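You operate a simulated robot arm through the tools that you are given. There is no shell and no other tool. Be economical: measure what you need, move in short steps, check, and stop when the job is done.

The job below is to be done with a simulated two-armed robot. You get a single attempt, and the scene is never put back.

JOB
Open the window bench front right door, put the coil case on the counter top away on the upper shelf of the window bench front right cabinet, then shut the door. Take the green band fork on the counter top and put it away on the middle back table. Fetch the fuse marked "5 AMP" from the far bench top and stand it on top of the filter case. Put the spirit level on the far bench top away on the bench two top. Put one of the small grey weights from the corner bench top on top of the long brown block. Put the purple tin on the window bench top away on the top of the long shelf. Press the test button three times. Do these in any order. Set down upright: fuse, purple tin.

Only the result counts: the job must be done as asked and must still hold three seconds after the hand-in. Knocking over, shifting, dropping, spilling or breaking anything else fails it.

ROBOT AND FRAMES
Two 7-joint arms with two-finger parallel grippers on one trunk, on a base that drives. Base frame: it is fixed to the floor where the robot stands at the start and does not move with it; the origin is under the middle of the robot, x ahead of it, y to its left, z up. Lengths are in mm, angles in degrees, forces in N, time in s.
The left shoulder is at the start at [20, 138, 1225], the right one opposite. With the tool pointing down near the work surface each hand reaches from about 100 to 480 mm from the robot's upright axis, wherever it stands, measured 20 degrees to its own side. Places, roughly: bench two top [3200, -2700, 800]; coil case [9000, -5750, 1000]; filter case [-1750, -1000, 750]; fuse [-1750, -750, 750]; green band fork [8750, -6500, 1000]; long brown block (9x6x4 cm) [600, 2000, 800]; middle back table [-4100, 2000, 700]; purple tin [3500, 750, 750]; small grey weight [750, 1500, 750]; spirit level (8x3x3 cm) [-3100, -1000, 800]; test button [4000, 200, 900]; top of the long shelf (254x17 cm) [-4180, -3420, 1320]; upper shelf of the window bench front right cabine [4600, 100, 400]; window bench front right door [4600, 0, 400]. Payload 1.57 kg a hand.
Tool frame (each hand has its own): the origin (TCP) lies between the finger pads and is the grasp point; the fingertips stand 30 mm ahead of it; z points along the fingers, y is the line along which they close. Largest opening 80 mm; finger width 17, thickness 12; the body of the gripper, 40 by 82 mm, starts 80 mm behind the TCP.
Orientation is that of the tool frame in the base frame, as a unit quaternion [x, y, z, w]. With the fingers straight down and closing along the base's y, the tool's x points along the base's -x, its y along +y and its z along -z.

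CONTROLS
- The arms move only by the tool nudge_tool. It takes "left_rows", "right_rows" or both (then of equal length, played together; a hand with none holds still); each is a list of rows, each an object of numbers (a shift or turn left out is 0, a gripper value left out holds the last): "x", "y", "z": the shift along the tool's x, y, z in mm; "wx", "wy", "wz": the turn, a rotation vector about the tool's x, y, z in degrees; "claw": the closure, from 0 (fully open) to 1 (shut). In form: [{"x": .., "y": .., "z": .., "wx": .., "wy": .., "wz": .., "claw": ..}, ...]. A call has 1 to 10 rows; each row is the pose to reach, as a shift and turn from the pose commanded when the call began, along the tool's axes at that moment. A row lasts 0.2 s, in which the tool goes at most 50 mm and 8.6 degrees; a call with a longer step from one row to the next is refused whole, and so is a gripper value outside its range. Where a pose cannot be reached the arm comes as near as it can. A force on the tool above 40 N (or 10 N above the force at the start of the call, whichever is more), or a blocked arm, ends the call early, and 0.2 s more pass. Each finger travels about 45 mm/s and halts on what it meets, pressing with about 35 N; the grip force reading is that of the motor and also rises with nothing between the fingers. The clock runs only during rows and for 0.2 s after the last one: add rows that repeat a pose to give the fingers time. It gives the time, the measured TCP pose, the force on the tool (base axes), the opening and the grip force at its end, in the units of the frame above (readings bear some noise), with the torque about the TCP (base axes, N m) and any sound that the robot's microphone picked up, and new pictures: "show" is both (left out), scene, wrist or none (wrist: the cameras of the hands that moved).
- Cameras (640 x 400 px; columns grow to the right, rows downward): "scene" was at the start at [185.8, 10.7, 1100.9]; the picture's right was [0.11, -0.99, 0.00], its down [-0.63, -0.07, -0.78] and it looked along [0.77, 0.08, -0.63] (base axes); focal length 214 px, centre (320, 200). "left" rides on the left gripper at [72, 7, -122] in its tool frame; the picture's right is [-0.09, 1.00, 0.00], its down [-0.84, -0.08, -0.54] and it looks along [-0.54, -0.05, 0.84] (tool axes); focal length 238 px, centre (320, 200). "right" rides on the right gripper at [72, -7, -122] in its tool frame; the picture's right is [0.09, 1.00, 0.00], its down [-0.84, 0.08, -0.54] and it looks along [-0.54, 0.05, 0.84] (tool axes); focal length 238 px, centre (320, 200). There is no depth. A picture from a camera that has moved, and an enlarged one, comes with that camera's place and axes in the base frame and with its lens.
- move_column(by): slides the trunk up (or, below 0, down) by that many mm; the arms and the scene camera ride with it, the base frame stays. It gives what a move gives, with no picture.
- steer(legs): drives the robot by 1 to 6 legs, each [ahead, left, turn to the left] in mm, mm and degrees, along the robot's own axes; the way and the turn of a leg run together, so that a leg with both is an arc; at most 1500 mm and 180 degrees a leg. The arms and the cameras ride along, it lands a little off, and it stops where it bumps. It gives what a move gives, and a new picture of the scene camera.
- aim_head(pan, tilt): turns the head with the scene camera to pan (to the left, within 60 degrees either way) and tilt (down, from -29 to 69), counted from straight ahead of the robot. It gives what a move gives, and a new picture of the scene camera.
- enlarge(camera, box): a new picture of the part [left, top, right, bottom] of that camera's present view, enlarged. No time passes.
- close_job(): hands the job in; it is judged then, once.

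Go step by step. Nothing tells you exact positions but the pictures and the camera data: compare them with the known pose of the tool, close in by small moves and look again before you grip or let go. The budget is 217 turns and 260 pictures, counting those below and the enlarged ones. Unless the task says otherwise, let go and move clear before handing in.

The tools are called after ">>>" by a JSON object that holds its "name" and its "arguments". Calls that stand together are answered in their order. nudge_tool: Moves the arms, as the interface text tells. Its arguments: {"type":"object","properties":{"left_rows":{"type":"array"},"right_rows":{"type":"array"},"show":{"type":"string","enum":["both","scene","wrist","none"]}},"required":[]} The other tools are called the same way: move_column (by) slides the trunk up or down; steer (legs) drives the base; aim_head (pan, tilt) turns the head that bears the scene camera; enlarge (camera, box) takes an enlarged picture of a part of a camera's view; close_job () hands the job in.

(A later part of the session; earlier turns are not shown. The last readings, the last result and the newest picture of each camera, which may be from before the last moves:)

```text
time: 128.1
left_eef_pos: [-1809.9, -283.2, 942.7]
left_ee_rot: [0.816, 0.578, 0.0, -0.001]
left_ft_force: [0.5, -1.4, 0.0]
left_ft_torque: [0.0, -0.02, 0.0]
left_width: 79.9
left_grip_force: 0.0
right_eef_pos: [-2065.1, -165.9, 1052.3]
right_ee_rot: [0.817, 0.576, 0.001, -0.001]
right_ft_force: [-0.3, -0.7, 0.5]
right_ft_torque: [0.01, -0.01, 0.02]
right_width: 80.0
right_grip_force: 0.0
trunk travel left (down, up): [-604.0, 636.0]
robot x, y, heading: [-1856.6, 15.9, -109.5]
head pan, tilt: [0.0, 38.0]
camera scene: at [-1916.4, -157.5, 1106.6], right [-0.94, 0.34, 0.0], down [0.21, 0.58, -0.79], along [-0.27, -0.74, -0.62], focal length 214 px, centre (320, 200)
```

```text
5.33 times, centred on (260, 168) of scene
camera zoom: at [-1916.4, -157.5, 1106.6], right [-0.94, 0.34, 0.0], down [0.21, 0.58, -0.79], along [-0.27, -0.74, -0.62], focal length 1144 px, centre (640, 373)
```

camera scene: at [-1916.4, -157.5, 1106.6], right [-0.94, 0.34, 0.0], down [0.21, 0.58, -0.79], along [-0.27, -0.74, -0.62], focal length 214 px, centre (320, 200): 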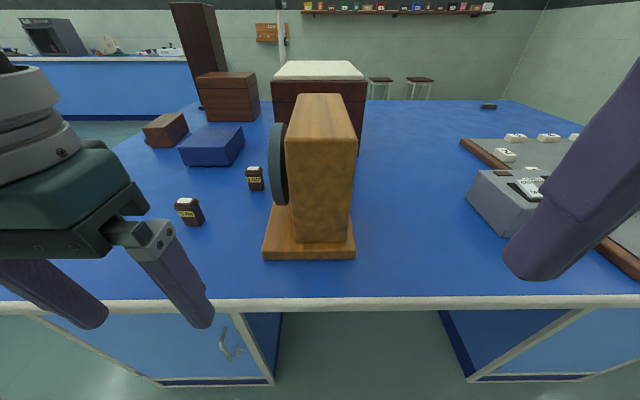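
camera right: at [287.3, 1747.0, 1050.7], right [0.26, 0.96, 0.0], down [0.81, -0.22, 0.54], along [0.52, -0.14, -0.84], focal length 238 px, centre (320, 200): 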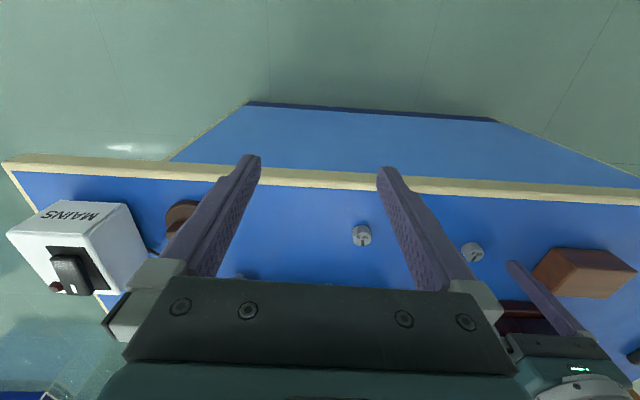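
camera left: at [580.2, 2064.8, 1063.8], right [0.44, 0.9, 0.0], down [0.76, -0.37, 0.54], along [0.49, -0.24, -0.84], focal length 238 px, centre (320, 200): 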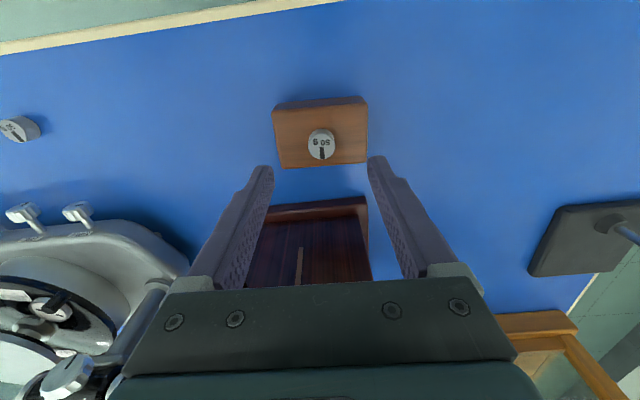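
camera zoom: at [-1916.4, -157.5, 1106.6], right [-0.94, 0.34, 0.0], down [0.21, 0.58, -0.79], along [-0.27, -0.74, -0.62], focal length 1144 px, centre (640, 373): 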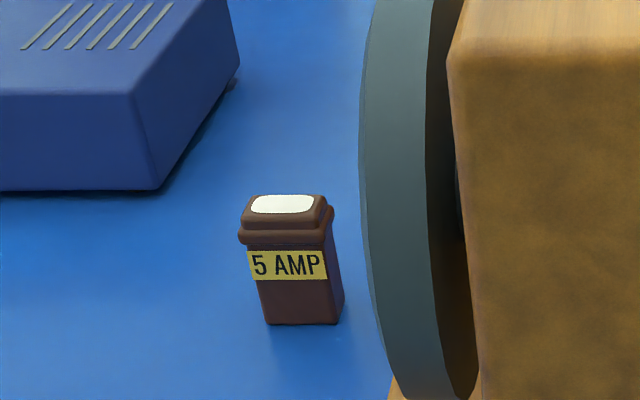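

The fuse is square to the bench, and the disc beside it leaves a small margin. I'll yaw the left hand 12°, tilt it 40° forward, lower the trunk, then close in.

>>> {"name": "nudge_tool", "arguments": {"left_rows": [{"wz": 6}, {"wz": 12}, {"wz": 12, "claw": 0.35}], "show": "none"}}

>>> {"name": "nudge_tool", "arguments": {"left_rows": [{"x": -20, "z": -20, "wy": -4}, {"x": -45, "z": -40, "wy": -12}, {"x": -70, "z": -55, "wy": -20}, {"x": -90, "z": -60, "wy": -28}, {"x": -105, "z": -60, "wy": -36}, {"x": -110, "z": -60, "wy": -40}], "show": "none"}}

>>> {"name": "move_column", "arguments": {"by": -100}}

>>> {"name": "steer", "arguments": {"legs": [[80, 0, 0]]}}

```text
time: 128.9
left_eef_pos: [-1809.2, -284.1, 942.7]
left_ee_rot: [0.872, 0.489, 0.0, 0.0]
left_ft_force: [-0.5, -0.5, 0.3]
left_ft_torque: [0.04, -0.03, -0.01]
left_width: 51.9
left_grip_force: 0.0
right_eef_pos: [-2065.1, -167.8, 1051.9]
right_ee_rot: [0.817, 0.577, 0.001, -0.001]
right_ft_force: [-0.5, 0.0, -0.7]
right_ft_torque: [0.0, 0.0, -0.02]
right_width: 80.1
right_grip_force: 0.0
trunk travel left (down, up): [-604.0, 636.0]
robot x, y, heading: [-1854.8, 17.2, -109.8]
head pan, tilt: [0.0, 38.0]
```

```text
time: 130.3
left_eef_pos: [-1868.2, -377.1, 1003.8]
left_ee_rot: [0.82, 0.459, -0.299, 0.167]
left_ft_force: [-0.3, -0.8, -0.1]
left_ft_torque: [0.0, 0.04, -0.01]
left_width: 52.1
left_grip_force: 0.0
right_eef_pos: [-2064.4, -166.4, 1053.1]
right_ee_rot: [0.817, 0.576, 0.002, -0.001]
right_ft_force: [0.2, -0.2, -0.7]
right_ft_torque: [0.01, -0.01, 0.01]
right_width: 79.8
right_grip_force: 0.1
trunk travel left (down, up): [-604.0, 636.0]
robot x, y, heading: [-1856.0, 17.9, -109.7]
head pan, tilt: [0.0, 38.0]
```

```text
time: 131.7
left_eef_pos: [-1868.3, -378.4, 903.3]
left_ee_rot: [0.82, 0.46, -0.298, 0.167]
left_ft_force: [0.2, 0.0, 1.0]
left_ft_torque: [0.02, -0.01, 0.0]
left_width: 51.9
left_grip_force: 0.2
right_eef_pos: [-2065.0, -167.6, 951.5]
right_ee_rot: [0.817, 0.576, 0.002, 0.0]
right_ft_force: [0.5, -0.2, 0.3]
right_ft_torque: [0.05, -0.02, -0.03]
right_width: 79.8
right_grip_force: 0.1
trunk travel left (down, up): [-504.0, 736.0]
robot x, y, heading: [-1853.1, 17.2, -109.6]
head pan, tilt: [0.0, 38.0]
```

```text
time: 132.5
left_eef_pos: [-1874.4, -392.2, 902.0]
left_ee_rot: [0.825, 0.455, -0.293, 0.16]
left_ft_force: [11.4, 12.4, 8.7]
left_ft_torque: [0.12, 0.02, -0.36]
left_width: 49.8
left_grip_force: 0.1
right_eef_pos: [-2071.0, -187.8, 951.0]
right_ee_rot: [0.817, 0.577, 0.002, -0.001]
right_ft_force: [0.1, -0.3, -0.2]
right_ft_torque: [-0.03, 0.0, -0.01]
right_width: 79.9
right_grip_force: 0.1
trunk travel left (down, up): [-504.0, 736.0]
robot x, y, heading: [-1860.5, -6.6, -109.5]
head pan, tilt: [0.0, 38.0]
stopped in leg 1: the force on the tool passed its limit at 113 N (the readings are from after the stop); the commanded pose is now the measured one
camera scene: at [-1922.3, -179.7, 1006.1], right [-0.94, 0.33, 0.0], down [0.21, 0.58, -0.79], along [-0.26, -0.74, -0.62], focal length 214 px, centre (320, 200)
```

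scene: 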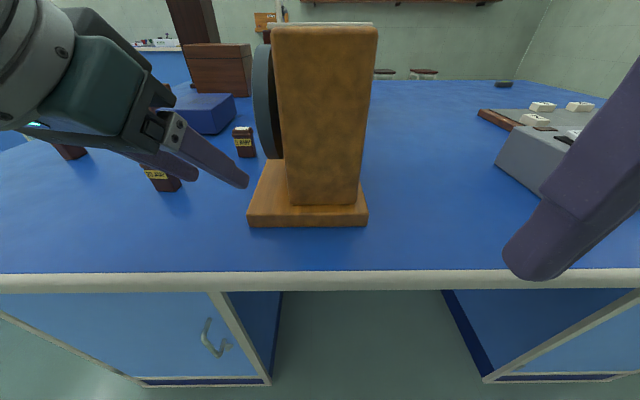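

The right fingertip bumped the stand because the yawed approach drifted right. Nothing seems to have moved. I'll back off and shift the hand to the left.

>>> {"name": "steer", "arguments": {"legs": [[-40, 0, 0]]}}

>>> {"name": "nudge_tool", "arguments": {"left_rows": [{"y": 20}, {"y": 45}, {"y": 45}], "show": "both"}}

```text
time: 133.4
left_eef_pos: [-1864.4, -357.6, 902.7]
left_ee_rot: [0.824, 0.456, -0.295, 0.161]
left_ft_force: [-0.4, 0.6, -0.6]
left_ft_torque: [0.0, 0.01, 0.0]
left_width: 52.0
left_grip_force: 0.2
right_eef_pos: [-2060.1, -153.0, 952.1]
right_ee_rot: [0.817, 0.576, 0.002, -0.001]
right_ft_force: [0.4, 0.6, 0.3]
right_ft_torque: [0.0, 0.01, -0.01]
right_width: 80.0
right_grip_force: 0.1
trunk travel left (down, up): [-504.0, 736.0]
robot x, y, heading: [-1849.1, 33.6, -109.5]
head pan, tilt: [0.0, 38.0]
camera scene: at [-1911.1, -143.8, 1006.5], right [-0.94, 0.33, 0.0], down [0.21, 0.58, -0.79], along [-0.26, -0.74, -0.62], focal length 214 px, centre (320, 200)
```

scene: 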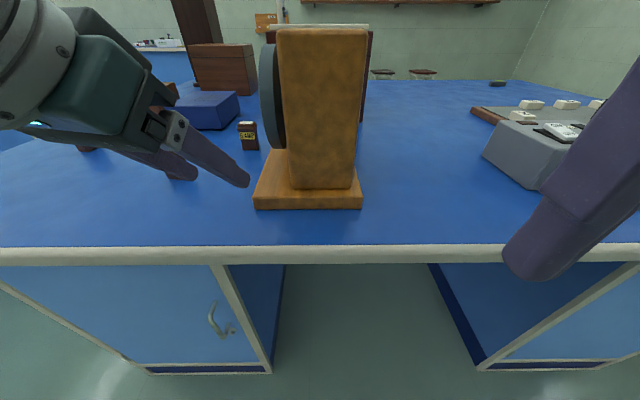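

```text
time: 134.2
left_eef_pos: [-1826.3, -380.5, 901.9]
left_ee_rot: [0.825, 0.455, -0.294, 0.161]
left_ft_force: [-0.3, -0.2, 0.8]
left_ft_torque: [0.01, -0.02, 0.02]
left_width: 52.0
left_grip_force: 0.1
right_eef_pos: [-2059.9, -153.3, 951.9]
right_ee_rot: [0.817, 0.577, 0.002, 0.0]
right_ft_force: [0.8, -0.3, -0.1]
right_ft_torque: [0.02, 0.02, -0.03]
right_width: 79.9
right_grip_force: 0.1
trunk travel left (down, up): [-504.0, 736.0]
robot x, y, heading: [-1850.7, 29.2, -109.3]
head pan, tilt: [0.0, 38.0]
camera scene: at [-1911.4, -144.2, 1006.6], right [-0.94, 0.33, 0.0], down [0.21, 0.58, -0.79], along [-0.26, -0.74, -0.62], focal length 214 px, centre (320, 200)
camera left: at [-1750.1, -273.6, 950.6], right [0.8, -0.59, 0.06], down [-0.23, -0.22, 0.95], along [-0.55, -0.78, -0.31], focal length 238 px, centre (320, 200)
```

scene: 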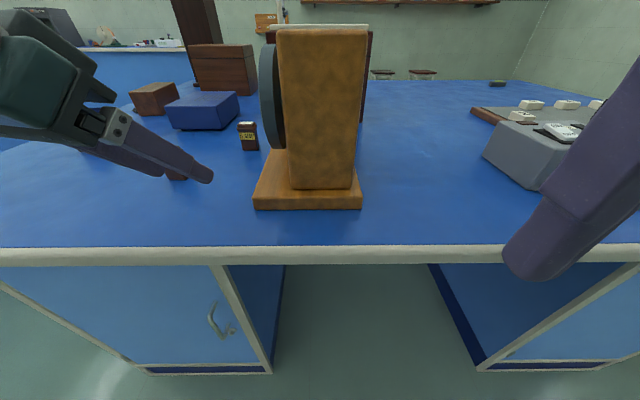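
left: 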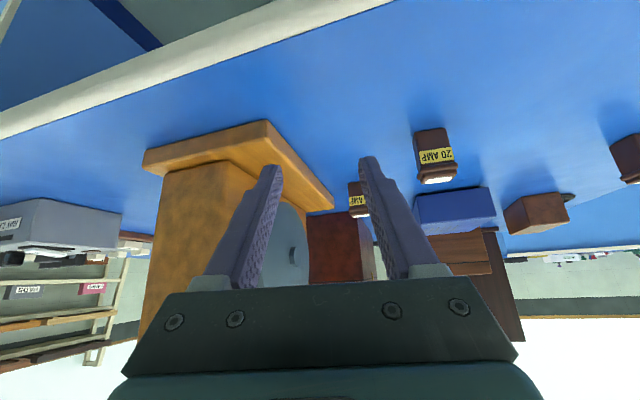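

The wrist camera confirms the fuse at about (-1915, -614), with lateral alignment good. I'll drive 90 mm forward and look again.

>>> {"name": "steer", "arguments": {"legs": [[90, 0, 0]]}}

>>> {"name": "enlarge", "arguments": {"camera": "left", "box": [160, 50, 560, 300]}}

```text
time: 135.3
left_eef_pos: [-1858.5, -468.3, 903.3]
left_ee_rot: [0.825, 0.455, -0.295, 0.161]
left_ft_force: [-0.3, -0.2, 0.4]
left_ft_torque: [0.03, -0.04, 0.01]
left_width: 52.1
left_grip_force: 0.1
right_eef_pos: [-2091.0, -241.1, 953.0]
right_ee_rot: [0.817, 0.576, 0.001, -0.001]
right_ft_force: [0.6, -0.1, 1.1]
right_ft_torque: [0.0, 0.0, 0.02]
right_width: 79.9
right_grip_force: 0.1
trunk travel left (down, up): [-504.0, 736.0]
robot x, y, heading: [-1880.1, -55.5, -109.9]
head pan, tilt: [0.0, 38.0]
camera scene: at [-1942.2, -231.1, 1006.7], right [-0.94, 0.34, 0.0], down [0.21, 0.58, -0.79], along [-0.26, -0.74, -0.62], focal length 214 px, centre (320, 200)
```

scene: 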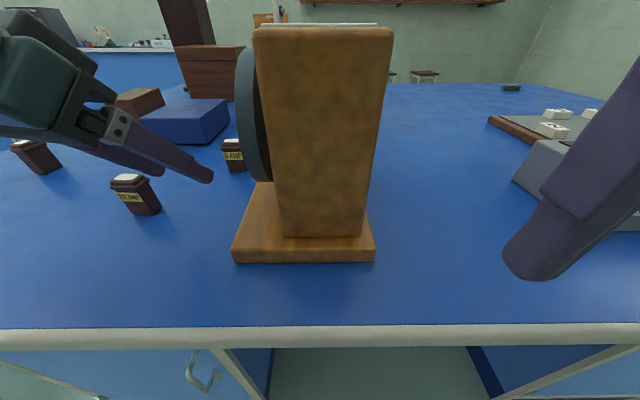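

```text
1.60 times, centred on (360, 175) of left
camera zoom: at [-1781.2, -360.5, 950.7], right [0.8, -0.59, 0.06], down [-0.23, -0.22, 0.95], along [-0.55, -0.78, -0.31], focal length 381 px, centre (256, 240)
```

zoom: 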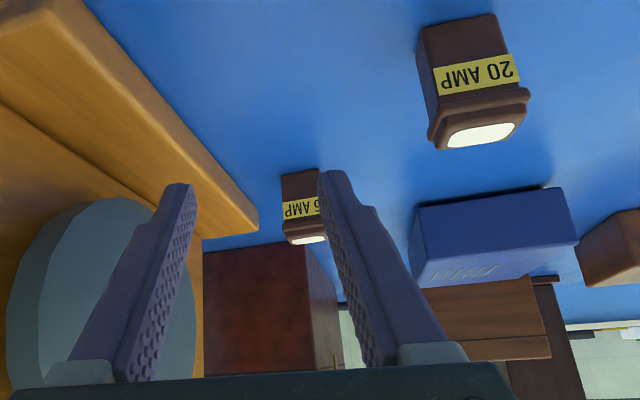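

The fuse is at (-1913, -618). I'll approach at height first, stopping a little short.

>>> {"name": "nudge_tool", "arguments": {"left_rows": [{"x": -32, "y": 9, "z": 26, "claw": 0.3}, {"x": -65, "y": 18, "z": 53}, {"x": -98, "y": 26, "z": 79}, {"x": -98, "y": 26, "z": 79}], "show": "wrist"}}

```text
time: 136.3
left_eef_pos: [-1903.7, -587.5, 903.7]
left_ee_rot: [0.825, 0.454, -0.295, 0.161]
left_ft_force: [0.3, 0.1, 0.5]
left_ft_torque: [-0.02, 0.03, -0.01]
left_width: 56.3
left_grip_force: 0.1
right_eef_pos: [-2090.7, -241.0, 952.6]
right_ee_rot: [0.817, 0.576, 0.001, -0.001]
right_ft_force: [-0.1, 0.3, 0.5]
right_ft_torque: [0.01, 0.02, -0.01]
right_width: 80.3
right_grip_force: 0.1
trunk travel left (down, up): [-504.0, 736.0]
robot x, y, heading: [-1878.9, -55.5, -109.5]
head pan, tilt: [0.0, 38.0]
camera left: at [-1826.4, -480.0, 952.4], right [0.8, -0.59, 0.06], down [-0.23, -0.22, 0.95], along [-0.55, -0.77, -0.31], focal length 238 px, centre (320, 200)
```

left: 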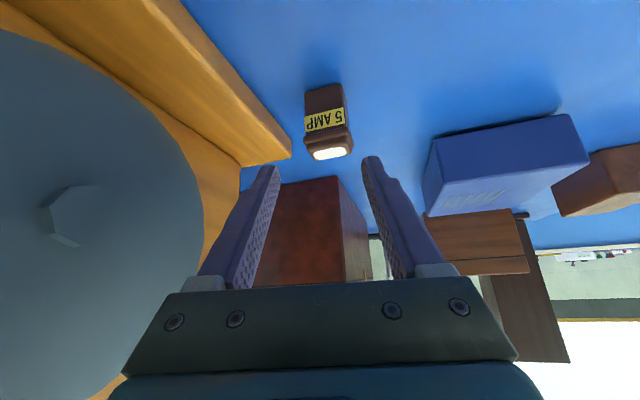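

The fuse lies straight along the finger axis. I'll centre and advance along the tool, then grip.

>>> {"name": "nudge_tool", "arguments": {"left_rows": [{"x": 5, "y": 7}, {"x": 9, "y": 8, "z": 20}, {"x": 9, "y": 8, "z": 38}, {"x": 9, "y": 8, "z": 50}, {"x": 9, "y": 8, "z": 50}], "show": "wrist"}}

```text
time: 137.5
left_eef_pos: [-1910.5, -611.2, 858.1]
left_ee_rot: [0.825, 0.455, -0.295, 0.161]
left_ft_force: [-0.5, -0.1, 0.2]
left_ft_torque: [-0.01, -0.01, -0.01]
left_width: 56.1
left_grip_force: 0.0
right_eef_pos: [-2091.1, -240.8, 953.2]
right_ee_rot: [0.817, 0.576, 0.001, -0.001]
right_ft_force: [-0.7, -0.4, 0.2]
right_ft_torque: [-0.02, -0.01, 0.02]
right_width: 80.0
right_grip_force: 0.1
trunk travel left (down, up): [-504.0, 736.0]
robot x, y, heading: [-1882.8, -57.0, -109.6]
head pan, tilt: [0.0, 38.0]
camera left: at [-1834.0, -505.3, 905.9], right [0.8, -0.59, 0.06], down [-0.23, -0.22, 0.95], along [-0.55, -0.78, -0.31], focal length 238 px, centre (320, 200)
```

left: 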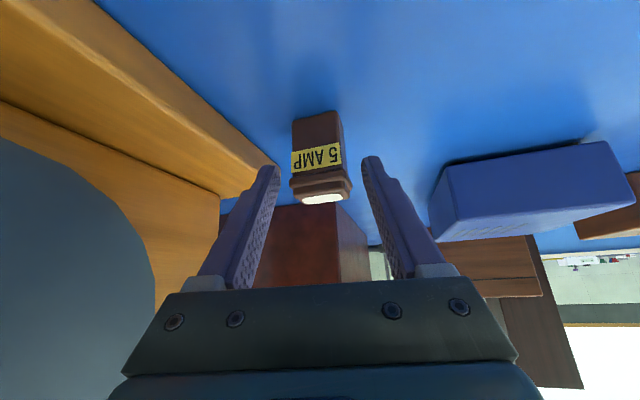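

The fuse is slightly shorter and about 18 mm farther than I took it to be, and the base corner is near the right fingertip. I'll advance level so the tips stay above the base, then close.

>>> {"name": "nudge_tool", "arguments": {"left_rows": [{"x": -6, "y": 1, "z": 7}, {"x": -12, "y": 2, "z": 14}, {"x": -12, "y": 2, "z": 14, "claw": 0.5}, {"x": -12, "y": 2, "z": 14, "claw": 0.7}, {"x": -12, "y": 2, "z": 14, "claw": 0.8}, {"x": -12, "y": 2, "z": 14, "claw": 0.9}], "show": "wrist"}}

```text
time: 138.9
left_eef_pos: [-1917.5, -628.5, 855.0]
left_ee_rot: [0.825, 0.454, -0.296, 0.16]
left_ft_force: [0.1, 0.3, 1.1]
left_ft_torque: [-0.03, -0.04, 0.03]
left_width: 36.4
left_grip_force: 34.9
right_eef_pos: [-2091.0, -241.0, 953.1]
right_ee_rot: [0.817, 0.576, 0.001, -0.001]
right_ft_force: [0.2, 0.3, 0.1]
right_ft_torque: [0.02, 0.02, 0.0]
right_width: 79.8
right_grip_force: 0.1
trunk travel left (down, up): [-504.0, 736.0]
robot x, y, heading: [-1881.3, -55.0, -109.5]
head pan, tilt: [0.0, 38.0]
camera left: at [-1841.1, -521.8, 903.8], right [0.8, -0.59, 0.06], down [-0.23, -0.22, 0.95], along [-0.55, -0.78, -0.31], focal length 238 px, centre (320, 200)
```

left: 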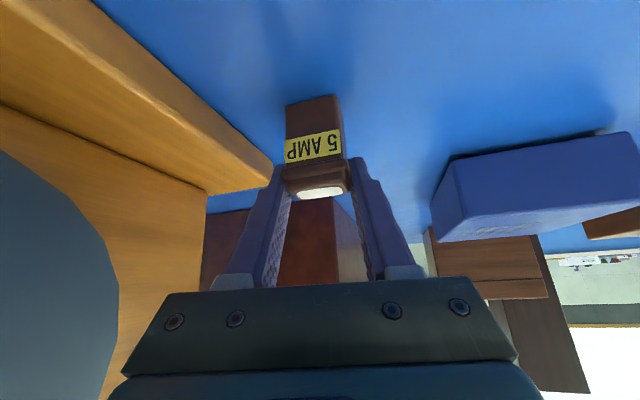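

Gripped at 36 mm. I'll lift straight up.

>>> {"name": "nudge_tool", "arguments": {"left_rows": [{"x": -6, "z": -8}, {"x": -25, "z": -31}, {"x": -50, "z": -62}, {"x": -70, "z": -86}, {"x": -70, "z": -86}], "show": "wrist"}}

```text
time: 140.1
left_eef_pos: [-1918.7, -629.3, 967.1]
left_ee_rot: [0.825, 0.455, -0.294, 0.161]
left_ft_force: [0.0, -0.1, 0.6]
left_ft_torque: [-0.02, -0.01, 0.02]
left_width: 36.3
left_grip_force: 34.7
right_eef_pos: [-2089.5, -240.1, 952.3]
right_ee_rot: [0.817, 0.577, 0.001, -0.001]
right_ft_force: [0.4, -0.7, 0.3]
right_ft_torque: [-0.01, 0.02, 0.01]
right_width: 80.0
right_grip_force: 0.0
trunk travel left (down, up): [-504.0, 736.0]
robot x, y, heading: [-1881.2, -56.7, -109.5]
head pan, tilt: [0.0, 38.0]
camera left: at [-1841.2, -522.8, 1015.9], right [0.8, -0.59, 0.06], down [-0.23, -0.22, 0.95], along [-0.55, -0.78, -0.31], focal length 238 px, centre (320, 200)
```

left: 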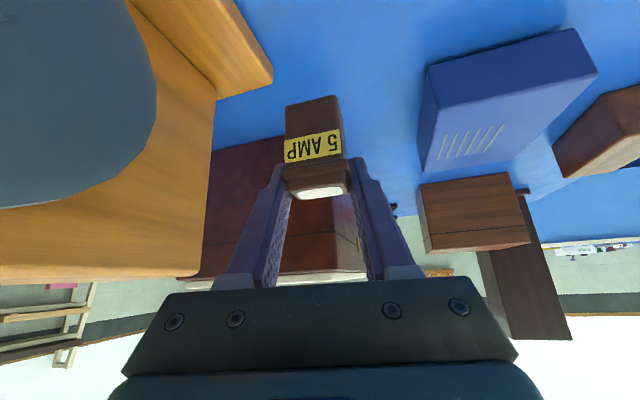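

The fuse is held upright. Now I'll back out, go round to the bench's right end and face the filter case.

>>> {"name": "steer", "arguments": {"legs": [[-400, 0, 0], [0, 1270, 0], [0, 0, -90.5], [0, 1060, 0]]}}

```text
time: 157.6
left_eef_pos: [-1524.9, -1031.9, 966.6]
left_ee_rot: [0.9, -0.279, -0.32, -0.101]
left_ft_force: [-0.7, 0.1, -0.9]
left_ft_torque: [0.0, -0.01, 0.01]
left_width: 33.0
left_grip_force: 35.1
right_eef_pos: [-1130.0, -874.2, 952.5]
right_ee_rot: [0.982, -0.188, 0.001, 0.001]
right_ft_force: [-0.3, 0.4, 0.0]
right_ft_torque: [0.03, 0.0, 0.01]
right_width: 80.1
right_grip_force: 0.1
trunk travel left (down, up): [-504.0, 736.0]
robot x, y, heading: [-956.1, -1088.7, 158.2]
head pan, tilt: [0.0, 38.0]
camera scene: at [-1126.5, -1020.8, 1006.6], right [0.37, 0.93, 0.0], down [0.57, -0.23, -0.79], along [-0.73, 0.29, -0.62], focal length 214 px, centre (320, 200)
```

scene: 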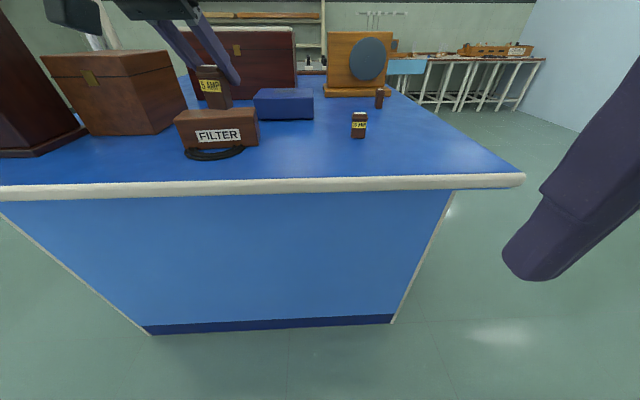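

The grip width dropped from 36 to 33 mm during the drive, so I'll check how the fuse sits.

>>> {"name": "enlarge", "arguments": {"camera": "left", "box": [160, 50, 480, 250]}}

>>> {"name": "enlarge", "arguments": {"camera": "scene", "box": [140, 40, 300, 180]}}

```text
2.00 times, centred on (320, 150) of left
camera zoom: at [-1420.1, -1114.6, 1015.5], right [-0.62, -0.78, 0.06], down [-0.21, 0.23, 0.95], along [-0.75, 0.58, -0.31], focal length 477 px, centre (320, 300)
```

zoom: 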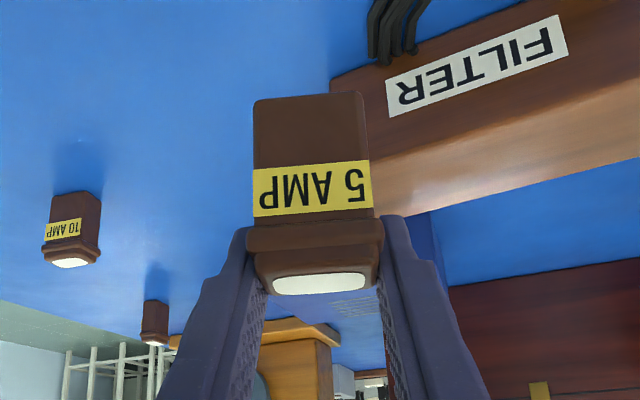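

```text
2.86 times, centred on (220, 110) of scene
camera zoom: at [-1126.5, -1020.8, 1006.6], right [0.37, 0.93, 0.0], down [0.57, -0.23, -0.79], along [-0.73, 0.29, -0.62], focal length 613 px, centre (606, 457)
```

zoom: 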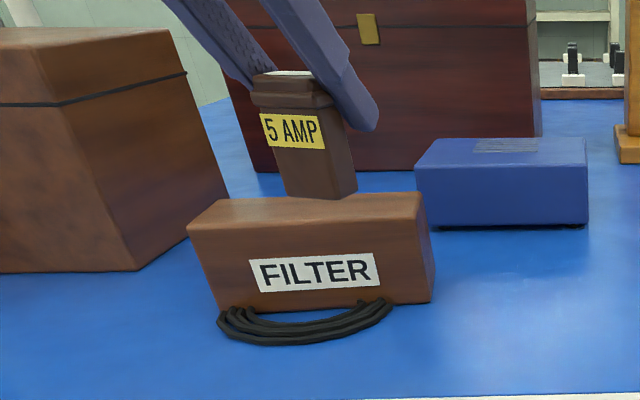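

The fuse has squared itself to the fingers and is upright. The filter case's top is at about z 867 with its centre near (-1659, -1048), so I'll drive to bring the fuse above it.

>>> {"name": "steer", "arguments": {"legs": [[119, 65, 0]]}}

>>> {"name": "nudge_tool", "arguments": {"left_rows": [{"x": 0}], "show": "wrist"}}

```text
time: 158.9
left_eef_pos: [-1660.5, -1046.9, 966.4]
left_ee_rot: [0.9, -0.279, -0.32, -0.1]
left_ft_force: [-0.5, -0.1, 0.1]
left_ft_torque: [0.03, 0.01, 0.01]
left_width: 33.3
left_grip_force: 35.0
right_eef_pos: [-1263.9, -891.1, 952.1]
right_ee_rot: [0.982, -0.19, 0.002, 0.0]
right_ft_force: [0.4, -1.5, -0.9]
right_ft_torque: [0.0, 0.01, -0.01]
right_width: 79.9
right_grip_force: 0.1
trunk travel left (down, up): [-504.0, 736.0]
robot x, y, heading: [-1087.2, -1105.6, 158.1]
head pan, tilt: [0.0, 38.0]
camera scene: at [-1260.6, -1037.0, 1006.7], right [0.37, 0.93, 0.0], down [0.57, -0.23, -0.79], along [-0.73, 0.29, -0.62], focal length 214 px, centre (320, 200)
```

scene: 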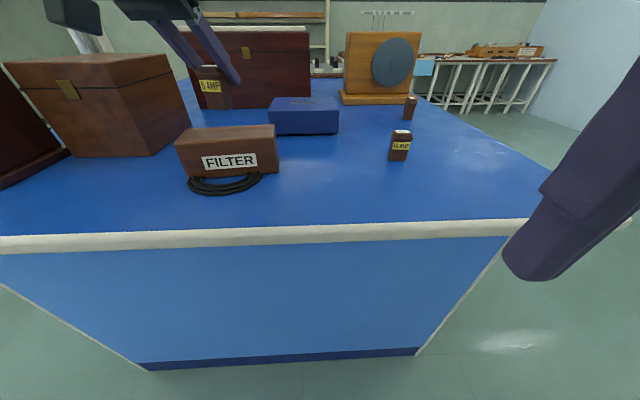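

```text
time: 159.3
left_eef_pos: [-1660.4, -1048.2, 967.8]
left_ee_rot: [0.9, -0.279, -0.319, -0.1]
left_ft_force: [-1.0, 0.2, -0.8]
left_ft_torque: [-0.02, 0.01, 0.02]
left_width: 33.3
left_grip_force: 35.1
right_eef_pos: [-1262.9, -889.9, 952.8]
right_ee_rot: [0.982, -0.189, 0.001, 0.001]
right_ft_force: [0.7, 0.1, -0.4]
right_ft_torque: [-0.03, 0.0, 0.02]
right_width: 80.3
right_grip_force: 0.0
trunk travel left (down, up): [-504.0, 736.0]
robot x, y, heading: [-1090.7, -1108.3, 158.3]
head pan, tilt: [0.0, 38.0]
camera left: at [-1554.0, -1130.3, 1015.4], right [-0.62, -0.78, 0.06], down [-0.21, 0.23, 0.95], along [-0.75, 0.58, -0.31], focal length 238 px, centre (320, 200)
```

left: 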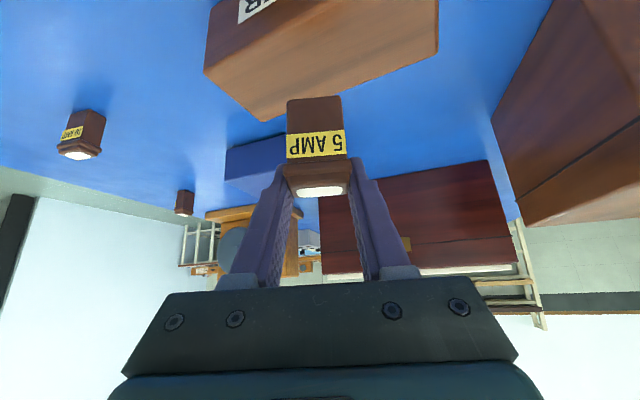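

The wrist view puts the filter top's centre at (-1668, -1050), z≈860. I'll lower to just above it.

>>> {"name": "nudge_tool", "arguments": {"left_rows": [{"x": 8, "y": 3, "z": 12}, {"x": 16, "y": 5.6, "z": 24}, {"x": 22.9, "y": 5.6, "z": 35.5}, {"x": 22.9, "y": 5.6, "z": 35.5}], "show": "both"}}

```text
time: 160.3
left_eef_pos: [-1666.3, -1049.9, 924.2]
left_ee_rot: [0.9, -0.279, -0.321, -0.101]
left_ft_force: [0.6, -0.5, 1.8]
left_ft_torque: [-0.04, -0.06, 0.05]
left_width: 33.3
left_grip_force: 34.8
right_eef_pos: [-1264.0, -890.0, 952.7]
right_ee_rot: [0.982, -0.189, 0.002, 0.0]
right_ft_force: [0.9, -0.5, -0.4]
right_ft_torque: [-0.03, -0.03, 0.0]
right_width: 79.9
right_grip_force: 0.1
trunk travel left (down, up): [-504.0, 736.0]
robot x, y, heading: [-1088.4, -1108.5, 158.2]
head pan, tilt: [0.0, 38.0]
camera scene: at [-1260.4, -1037.0, 1006.7], right [0.37, 0.93, 0.0], down [0.57, -0.23, -0.79], along [-0.73, 0.29, -0.62], focal length 214 px, centre (320, 200)
camera left: at [-1561.7, -1132.3, 973.9], right [-0.62, -0.78, 0.06], down [-0.21, 0.23, 0.95], along [-0.75, 0.58, -0.31], focal length 238 px, centre (320, 200)
```

scene: 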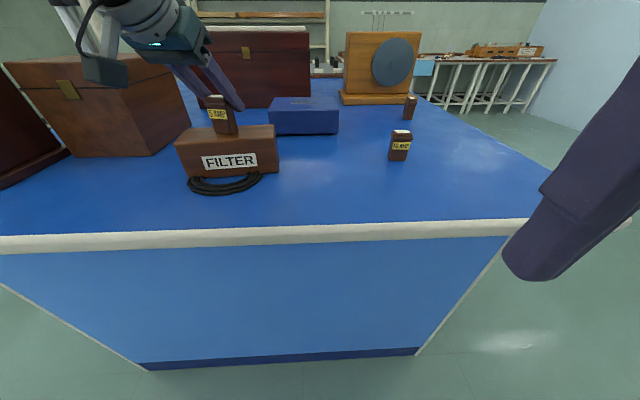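
left: 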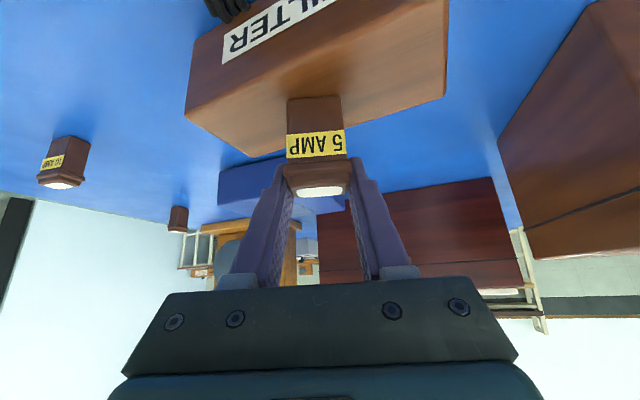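

Nearly down. I'll lower in small steps until it makes contact.

>>> {"name": "nudge_tool", "arguments": {"left_rows": [{"x": 1.3, "z": 1.6}, {"x": 2.5, "z": 3.1}, {"x": 3.8, "z": 4.7}, {"x": 5.1, "z": 6.2}, {"x": 5.1, "z": 6.2}], "show": "none"}}

```text
time: 161.5
left_eef_pos: [-1671.0, -1048.0, 924.5]
left_ee_rot: [0.897, -0.279, -0.327, -0.102]
left_ft_force: [7.1, -1.5, 35.1]
left_ft_torque: [-0.11, -0.28, -0.02]
left_width: 33.4
left_grip_force: 35.3
right_eef_pos: [-1266.7, -889.6, 952.8]
right_ee_rot: [0.982, -0.189, 0.0, 0.001]
right_ft_force: [0.0, 0.2, 0.7]
right_ft_torque: [0.0, 0.0, -0.01]
right_width: 79.9
right_grip_force: 0.0
trunk travel left (down, up): [-504.0, 736.0]
robot x, y, heading: [-1088.6, -1105.7, 158.0]
head pan, tilt: [0.0, 38.0]
```

Firm contact. I'll relax the pressure and open slightly.

>>> {"name": "nudge_tool", "arguments": {"left_rows": [{"x": -3, "z": -3.7}, {"x": -4.6, "z": -5.6}, {"x": -4.6, "z": -5.6}], "show": "wrist"}}

```text
time: 162.3
left_eef_pos: [-1668.5, -1050.1, 925.0]
left_ee_rot: [0.9, -0.279, -0.319, -0.1]
left_ft_force: [-3.3, 1.2, 6.5]
left_ft_torque: [0.01, 0.21, -0.03]
left_width: 33.4
left_grip_force: 35.3
right_eef_pos: [-1265.0, -889.3, 952.0]
right_ee_rot: [0.982, -0.189, 0.001, 0.0]
right_ft_force: [-0.4, 0.3, -0.1]
right_ft_torque: [-0.01, 0.01, 0.02]
right_width: 80.1
right_grip_force: 0.1
trunk travel left (down, up): [-504.0, 736.0]
robot x, y, heading: [-1088.3, -1105.3, 158.2]
head pan, tilt: [0.0, 38.0]
camera left: at [-1562.6, -1132.0, 972.7], right [-0.62, -0.78, 0.06], down [-0.21, 0.24, 0.95], along [-0.75, 0.58, -0.31], focal length 238 px, centre (320, 200)
```

left: 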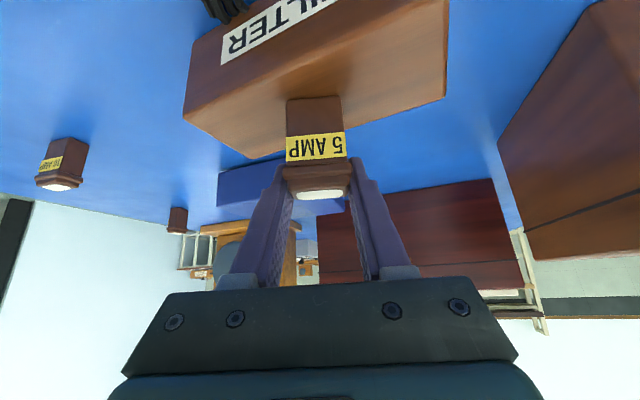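

It's well centred. I'll release and withdraw along the finger axis.

>>> {"name": "nudge_tool", "arguments": {"left_rows": [{"claw": 0.5}, {"claw": 0.4}, {"claw": 0.3}, {"claw": 0.3, "z": -10}, {"claw": 0.3, "z": -40}, {"claw": 0.3, "z": -80}, {"z": -110}], "show": "both"}}

```text
time: 163.9
left_eef_pos: [-1609.5, -1091.3, 1009.1]
left_ee_rot: [0.9, -0.279, -0.32, -0.101]
left_ft_force: [-0.5, -0.6, 0.8]
left_ft_torque: [0.01, 0.04, 0.0]
left_width: 55.8
left_grip_force: 0.0
right_eef_pos: [-1263.9, -889.0, 952.1]
right_ee_rot: [0.982, -0.19, 0.002, 0.001]
right_ft_force: [-0.1, -0.3, 0.2]
right_ft_torque: [0.0, 0.01, 0.01]
right_width: 80.1
right_grip_force: 0.0
trunk travel left (down, up): [-504.0, 736.0]
robot x, y, heading: [-1087.5, -1106.7, 158.2]
head pan, tilt: [0.0, 38.0]
camera scene: at [-1260.4, -1037.0, 1006.6], right [0.37, 0.93, 0.0], down [0.57, -0.23, -0.79], along [-0.73, 0.29, -0.62], focal length 214 px, centre (320, 200)
camera left: at [-1503.5, -1174.4, 1057.1], right [-0.62, -0.78, 0.06], down [-0.21, 0.24, 0.95], along [-0.75, 0.58, -0.31], focal length 238 px, centre (320, 200)
```

scene: 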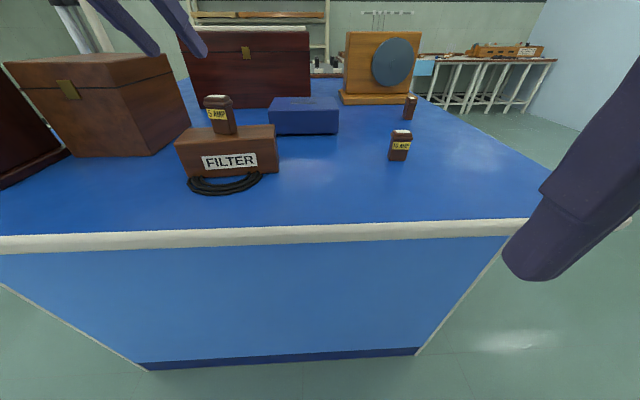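
left: 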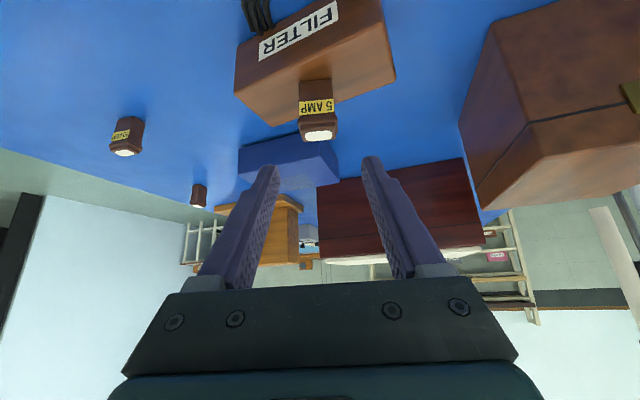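

The fuse stands upright on the filter case. Next is the spirit level, near the bench's back edge at about (-3100, -950). I'll reset the left hand and drive round to look behind the bench.

>>> {"name": "nudge_tool", "arguments": {"left_rows": [{"x": 29, "y": -8, "z": -23, "wy": 8}, {"x": 58, "y": -17, "z": -47, "wy": 16}, {"x": 86, "y": -25, "z": -70, "wy": 24}, {"x": 115, "y": -34, "z": -94, "wy": 32}, {"x": 144, "y": -42, "z": -117, "wy": 40, "claw": 0}], "show": "none"}}

>>> {"name": "nudge_tool", "arguments": {"left_rows": [{"wz": -6, "z": 15}, {"wz": -12, "z": 30}], "show": "none"}}

>>> {"name": "steer", "arguments": {"legs": [[-150, 0, 0], [0, 0, 50]]}}

>>> {"name": "aim_head", "arguments": {"pan": 0, "tilt": 15}}

```text
time: 165.1
left_eef_pos: [-1427.3, -1168.3, 987.5]
left_ee_rot: [0.958, -0.283, 0.05, 0.008]
left_ft_force: [0.1, 0.2, -0.5]
left_ft_torque: [-0.01, 0.0, 0.01]
left_width: 80.1
left_grip_force: 0.0
right_eef_pos: [-1262.4, -890.5, 952.8]
right_ee_rot: [0.982, -0.189, 0.002, 0.0]
right_ft_force: [0.8, 0.0, 0.2]
right_ft_torque: [0.04, -0.02, 0.03]
right_width: 79.8
right_grip_force: 0.0
trunk travel left (down, up): [-504.0, 736.0]
robot x, y, heading: [-1087.5, -1109.0, 158.5]
head pan, tilt: [0.0, 38.0]
```

```text
time: 165.7
left_eef_pos: [-1432.9, -1159.7, 980.0]
left_ee_rot: [0.98, -0.197, 0.002, 0.001]
left_ft_force: [1.0, -0.8, 0.7]
left_ft_torque: [-0.03, -0.01, -0.01]
left_width: 80.3
left_grip_force: 0.0
right_eef_pos: [-1263.4, -890.9, 952.1]
right_ee_rot: [0.982, -0.189, 0.002, 0.0]
right_ft_force: [0.9, -0.6, 1.0]
right_ft_torque: [-0.02, 0.02, 0.0]
right_width: 80.1
right_grip_force: 0.0
trunk travel left (down, up): [-504.0, 736.0]
robot x, y, heading: [-1086.8, -1108.0, 158.2]
head pan, tilt: [0.0, 38.0]
```

```text
time: 169.3
left_eef_pos: [-1129.0, -1460.6, 977.5]
left_ee_rot: [0.971, 0.237, 0.007, -0.002]
left_ft_force: [1.0, 0.6, -0.9]
left_ft_torque: [0.0, 0.02, -0.02]
left_width: 79.9
left_grip_force: 0.1
right_eef_pos: [-1227.4, -1158.7, 952.3]
right_ee_rot: [0.97, 0.244, 0.002, -0.001]
right_ft_force: [-0.3, -0.3, 0.5]
right_ft_torque: [-0.04, -0.03, 0.06]
right_width: 80.1
right_grip_force: 0.1
trunk travel left (down, up): [-504.0, 736.0]
robot x, y, heading: [-950.0, -1164.4, -152.0]
head pan, tilt: [0.0, 38.0]
camera scene: at [-1111.5, -1250.2, 1006.6], right [-0.47, 0.88, 0.0], down [0.54, 0.29, -0.79], along [-0.69, -0.37, -0.62], focal length 214 px, centre (320, 200)
```

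scene: 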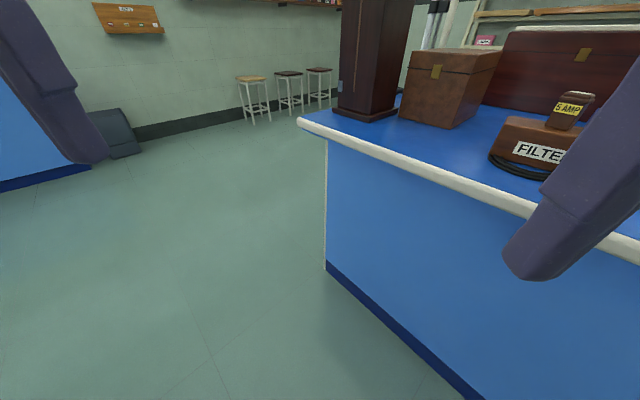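

```text
time: 170.2
left_eef_pos: [-1128.2, -1460.6, 977.7]
left_ee_rot: [0.972, 0.236, 0.007, -0.002]
left_ft_force: [-0.2, 0.3, 0.2]
left_ft_torque: [0.01, -0.01, 0.0]
left_width: 80.0
left_grip_force: 0.0
right_eef_pos: [-1227.1, -1157.6, 953.3]
right_ee_rot: [0.97, 0.244, 0.002, 0.0]
right_ft_force: [0.5, 0.5, -0.2]
right_ft_torque: [0.03, -0.01, 0.0]
right_width: 80.0
right_grip_force: 0.1
trunk travel left (down, up): [-504.0, 736.0]
robot x, y, heading: [-952.9, -1163.3, -151.8]
head pan, tilt: [0.0, 15.0]
camera scene: at [-1117.8, -1253.5, 1043.1], right [-0.47, 0.88, 0.0], down [0.23, 0.12, -0.97], along [-0.85, -0.46, -0.26], focal length 214 px, centre (320, 200)
```

scene: 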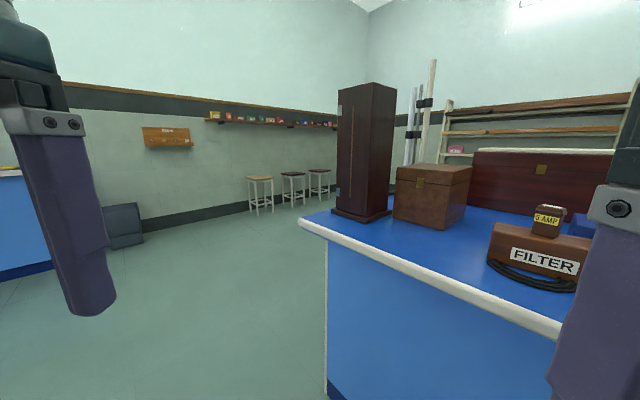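

Plenty of clear floor lies behind the bench. I'll go round the back and face the level from the rear edge.

>>> {"name": "steer", "arguments": {"legs": [[0, 0, -138], [-1235, 0, 0], [0, 1000, 0], [0, 950, 0]]}}

>>> {"name": "aim_head", "arguments": {"pan": 0, "tilt": 35}}

```text
time: 191.4
left_eef_pos: [-3273.4, -1325.9, 977.5]
left_ee_rot: [-0.577, 0.817, -0.004, -0.005]
left_ft_force: [-1.2, 0.2, -0.5]
left_ft_torque: [0.01, -0.02, -0.02]
left_width: 80.2
left_grip_force: 0.0
right_eef_pos: [-2996.5, -1480.3, 951.9]
right_ee_rot: [-0.581, 0.814, -0.001, -0.001]
right_ft_force: [-0.6, 0.4, -0.5]
right_ft_torque: [0.01, 0.04, -0.02]
right_width: 80.2
right_grip_force: 0.0
trunk travel left (down, up): [-504.0, 736.0]
robot x, y, heading: [-3204.4, -1664.3, 71.2]
head pan, tilt: [0.0, 15.0]
camera scene: at [-3140.2, -1482.8, 1043.2], right [0.95, -0.32, 0.0], down [-0.08, -0.24, -0.97], along [0.31, 0.91, -0.26], focal length 214 px, centre (320, 200)
```

scene: 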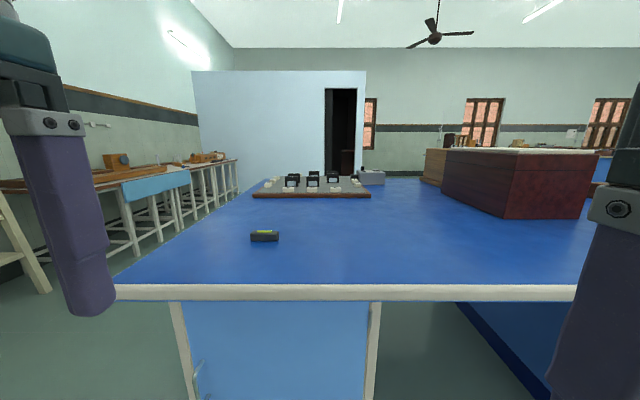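

```text
time: 192.2
left_eef_pos: [-3274.8, -1326.0, 978.3]
left_ee_rot: [-0.576, 0.817, -0.004, -0.006]
left_ft_force: [0.1, 0.4, 0.3]
left_ft_torque: [-0.02, -0.01, 0.0]
left_width: 80.1
left_grip_force: 0.0
right_eef_pos: [-2996.1, -1480.5, 950.9]
right_ee_rot: [-0.582, 0.813, -0.002, -0.002]
right_ft_force: [-0.1, -0.8, 0.5]
right_ft_torque: [0.0, 0.01, -0.01]
right_width: 80.1
right_grip_force: 0.0
trunk travel left (down, up): [-504.0, 736.0]
robot x, y, heading: [-3205.1, -1661.7, 70.9]
head pan, tilt: [0.0, 35.0]
camera scene: at [-3141.9, -1487.9, 1011.3], right [0.95, -0.32, 0.0], down [-0.19, -0.54, -0.82], along [0.27, 0.78, -0.57], focal length 214 px, centre (320, 200)
```

scene: 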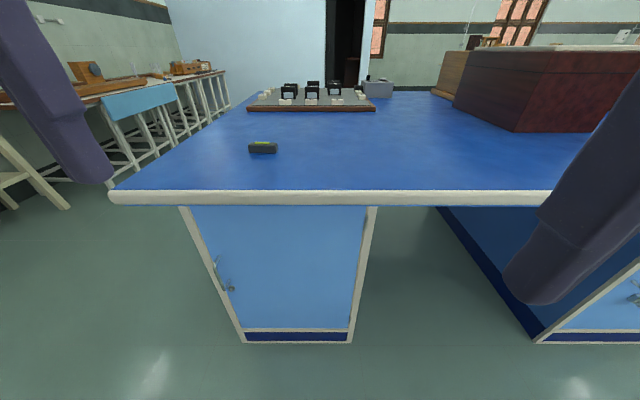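

The level is at about (-3109, -961), lying across my view. I'll drive in 285 mm, then yaw the left hand about 90° and hover over it.

>>> {"name": "steer", "arguments": {"legs": [[285, 0, 0]]}}

>>> {"name": "nudge_tool", "arguments": {"left_rows": [{"wz": 8.5}, {"wz": 17, "x": -10}, {"wz": 25.5, "x": -25, "y": -5}, {"wz": 34, "x": -40, "y": -10}, {"wz": 42.5, "x": -55, "y": -15}, {"wz": 51, "x": -70, "y": -20}, {"wz": 59.5, "x": -85, "y": -25}, {"wz": 68, "x": -95, "y": -30, "z": 20}, {"wz": 76.5, "x": -105, "y": -35, "z": 50}, {"wz": 85, "x": -110, "y": -37, "z": 80}], "show": "wrist"}}

```text
time: 194.2
left_eef_pos: [-3180.8, -1055.4, 978.0]
left_ee_rot: [-0.574, 0.818, -0.004, -0.006]
left_ft_force: [0.6, 0.0, -0.5]
left_ft_torque: [-0.01, 0.02, -0.01]
left_width: 80.3
left_grip_force: 0.0
right_eef_pos: [-2902.6, -1211.0, 951.6]
right_ee_rot: [-0.58, 0.815, -0.001, -0.002]
right_ft_force: [-0.4, 0.7, 0.0]
right_ft_torque: [-0.01, -0.02, 0.04]
right_width: 79.8
right_grip_force: 0.1
trunk travel left (down, up): [-504.0, 736.0]
robot x, y, heading: [-3113.8, -1397.4, 70.8]
head pan, tilt: [0.0, 35.0]
camera scene: at [-3048.4, -1217.7, 1011.2], right [0.95, -0.33, 0.0], down [-0.19, -0.54, -0.82], along [0.27, 0.77, -0.57], focal length 214 px, centre (320, 200)
```

scene: 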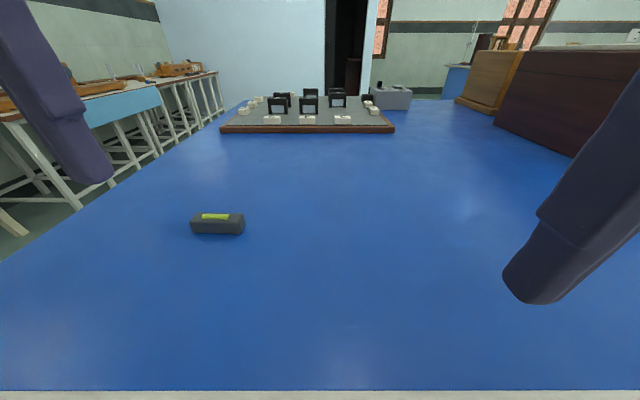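

```text
time: 196.4
left_eef_pos: [-3108.0, -968.6, 894.9]
left_ee_rot: [0.13, 0.991, -0.007, -0.001]
left_ft_force: [-0.2, -0.8, -0.5]
left_ft_torque: [-0.03, -0.02, 0.01]
left_width: 80.1
left_grip_force: 0.1
right_eef_pos: [-2902.1, -1210.9, 952.5]
right_ee_rot: [-0.579, 0.815, -0.001, -0.001]
right_ft_force: [0.3, 0.6, 0.4]
right_ft_torque: [-0.03, 0.01, 0.0]
right_width: 80.2
right_grip_force: 0.0
trunk travel left (down, up): [-504.0, 736.0]
robot x, y, heading: [-3108.5, -1394.1, 70.9]
head pan, tilt: [0.0, 35.0]
camera left: at [-3175.5, -941.9, 1016.5], right [0.35, 0.94, -0.01], down [0.79, -0.28, 0.54], along [0.5, -0.2, -0.84], focal length 238 px, centre (320, 200)
```

left: 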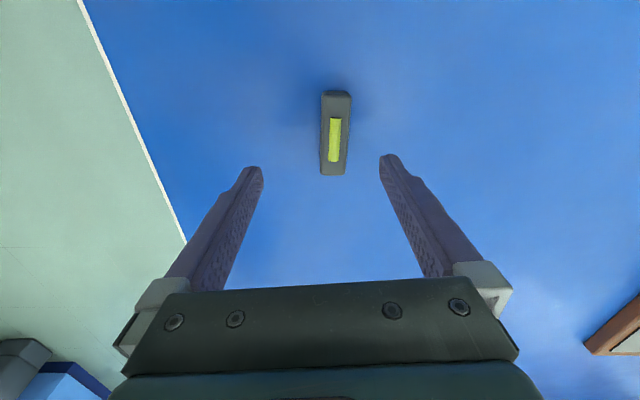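

The level's axis is about 5° off the fingers. I'll align, centre and descend around it.

>>> {"name": "nudge_tool", "arguments": {"left_rows": [{"x": 9, "y": 12, "wz": 5}, {"x": 9, "y": 12, "wz": 5, "z": 30}, {"x": 9, "y": 12, "wz": 5, "z": 56}, {"x": 9, "y": 12, "wz": 5, "z": 56}], "show": "wrist"}}

```text
time: 197.4
left_eef_pos: [-3114.7, -953.6, 839.7]
left_ee_rot: [0.173, 0.985, -0.007, -0.001]
left_ft_force: [-0.1, -0.7, 0.0]
left_ft_torque: [0.0, 0.0, -0.01]
left_width: 79.9
left_grip_force: 0.1
right_eef_pos: [-2902.0, -1211.3, 951.9]
right_ee_rot: [-0.58, 0.815, 0.0, -0.001]
right_ft_force: [-0.3, -0.5, 0.2]
right_ft_torque: [0.02, 0.02, 0.0]
right_width: 80.1
right_grip_force: 0.1
trunk travel left (down, up): [-504.0, 736.0]
robot x, y, heading: [-3107.8, -1398.4, 70.9]
head pan, tilt: [0.0, 35.0]
camera left: at [-3179.3, -923.3, 961.5], right [0.42, 0.91, -0.01], down [0.76, -0.35, 0.54], along [0.49, -0.24, -0.84], focal length 238 px, centre (320, 200)
```

left: 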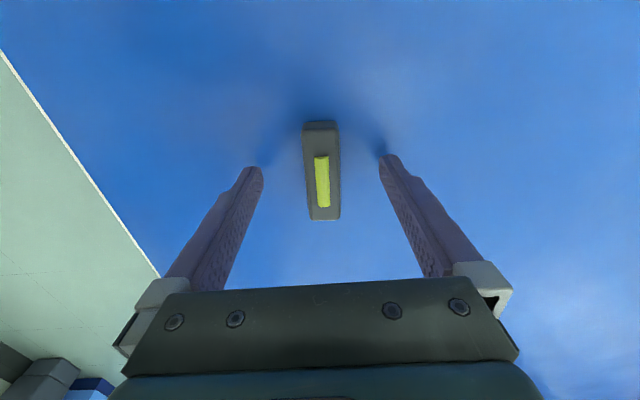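

Centred. I'll close and lift.

>>> {"name": "nudge_tool", "arguments": {"left_rows": [{"claw": 0.4}, {"claw": 0.8}, {"claw": 1}, {"claw": 1}, {"claw": 1, "z": -4}, {"z": -45}, {"z": -90}], "show": "wrist"}}

```text
time: 199.0
left_eef_pos: [-3116.9, -951.4, 929.2]
left_ee_rot: [0.172, 0.985, -0.007, -0.002]
left_ft_force: [0.4, 0.9, -0.8]
left_ft_torque: [-0.04, 0.0, -0.01]
left_width: 23.1
left_grip_force: 34.9
right_eef_pos: [-2903.0, -1210.0, 952.8]
right_ee_rot: [-0.58, 0.814, -0.001, -0.001]
right_ft_force: [0.3, 0.2, -0.5]
right_ft_torque: [-0.03, 0.0, 0.01]
right_width: 79.9
right_grip_force: 0.0
trunk travel left (down, up): [-504.0, 736.0]
robot x, y, heading: [-3109.0, -1394.0, 70.9]
head pan, tilt: [0.0, 35.0]
camera left: at [-3181.5, -920.6, 1051.1], right [0.42, 0.91, -0.01], down [0.76, -0.35, 0.54], along [0.49, -0.24, -0.84], focal length 238 px, centre (320, 200)
```

left: 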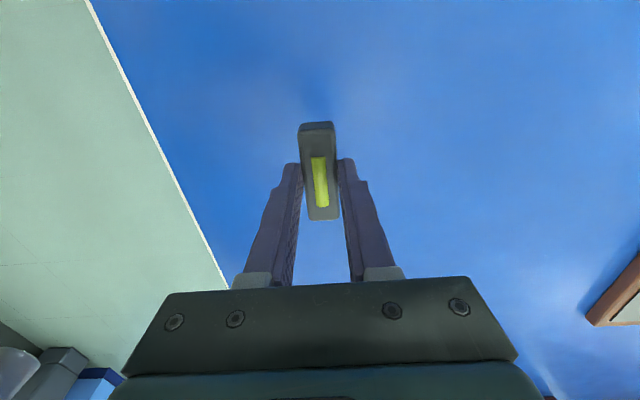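

The level is held. I'll tuck the hand in, raise it, and drive round via the gap and the front aisle toward bench two.

>>> {"name": "nudge_tool", "arguments": {"left_rows": [{"y": -30, "z": -10}, {"y": -70, "z": -25}, {"y": -110, "z": -40}, {"y": -130, "z": -50}], "show": "none"}}

>>> {"name": "steer", "arguments": {"legs": [[-280, 0, -0.9], [0, -1000, 0], [0, -950, 0], [1150, 0, 0], [1150, 0, 0], [0, -1450, 0]]}}

```text
time: 200.0
left_eef_pos: [-3159.0, -1074.9, 979.7]
left_ee_rot: [0.171, 0.985, -0.008, -0.001]
left_ft_force: [-0.2, -0.7, -0.3]
left_ft_torque: [0.0, -0.03, -0.01]
left_width: 22.6
left_grip_force: 35.3
right_eef_pos: [-2902.1, -1212.2, 951.8]
right_ee_rot: [-0.58, 0.814, -0.001, -0.001]
right_ft_force: [-0.5, -0.1, -0.3]
right_ft_torque: [0.02, 0.03, 0.01]
right_width: 80.1
right_grip_force: 0.1
trunk travel left (down, up): [-504.0, 736.0]
robot x, y, heading: [-3114.2, -1398.8, 70.8]
head pan, tilt: [0.0, 35.0]
```

```text
time: 229.2
left_eef_pos: [784.7, -380.6, 979.8]
left_ee_rot: [0.184, 0.983, -0.007, -0.002]
left_ft_force: [0.0, 0.4, -0.4]
left_ft_torque: [0.02, -0.01, -0.03]
left_width: 23.1
left_grip_force: 35.0
right_eef_pos: [1037.4, -524.4, 952.0]
right_ee_rot: [-0.57, 0.821, -0.002, -0.001]
right_ft_force: [0.4, -1.2, 0.9]
right_ft_torque: [-0.02, 0.03, -0.04]
right_width: 80.1
right_grip_force: 0.0
trunk travel left (down, up): [-504.0, 736.0]
robot x, y, heading: [819.9, -705.1, 69.6]
head pan, tilt: [0.0, 35.0]
camera scene: at [889.6, -527.2, 1011.2], right [0.94, -0.35, 0.0], down [-0.2, -0.54, -0.82], along [0.29, 0.77, -0.57], focal length 214 px, centre (320, 200)
```

scene: 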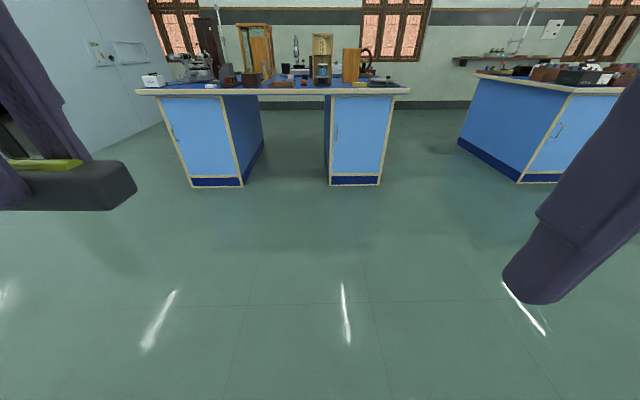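

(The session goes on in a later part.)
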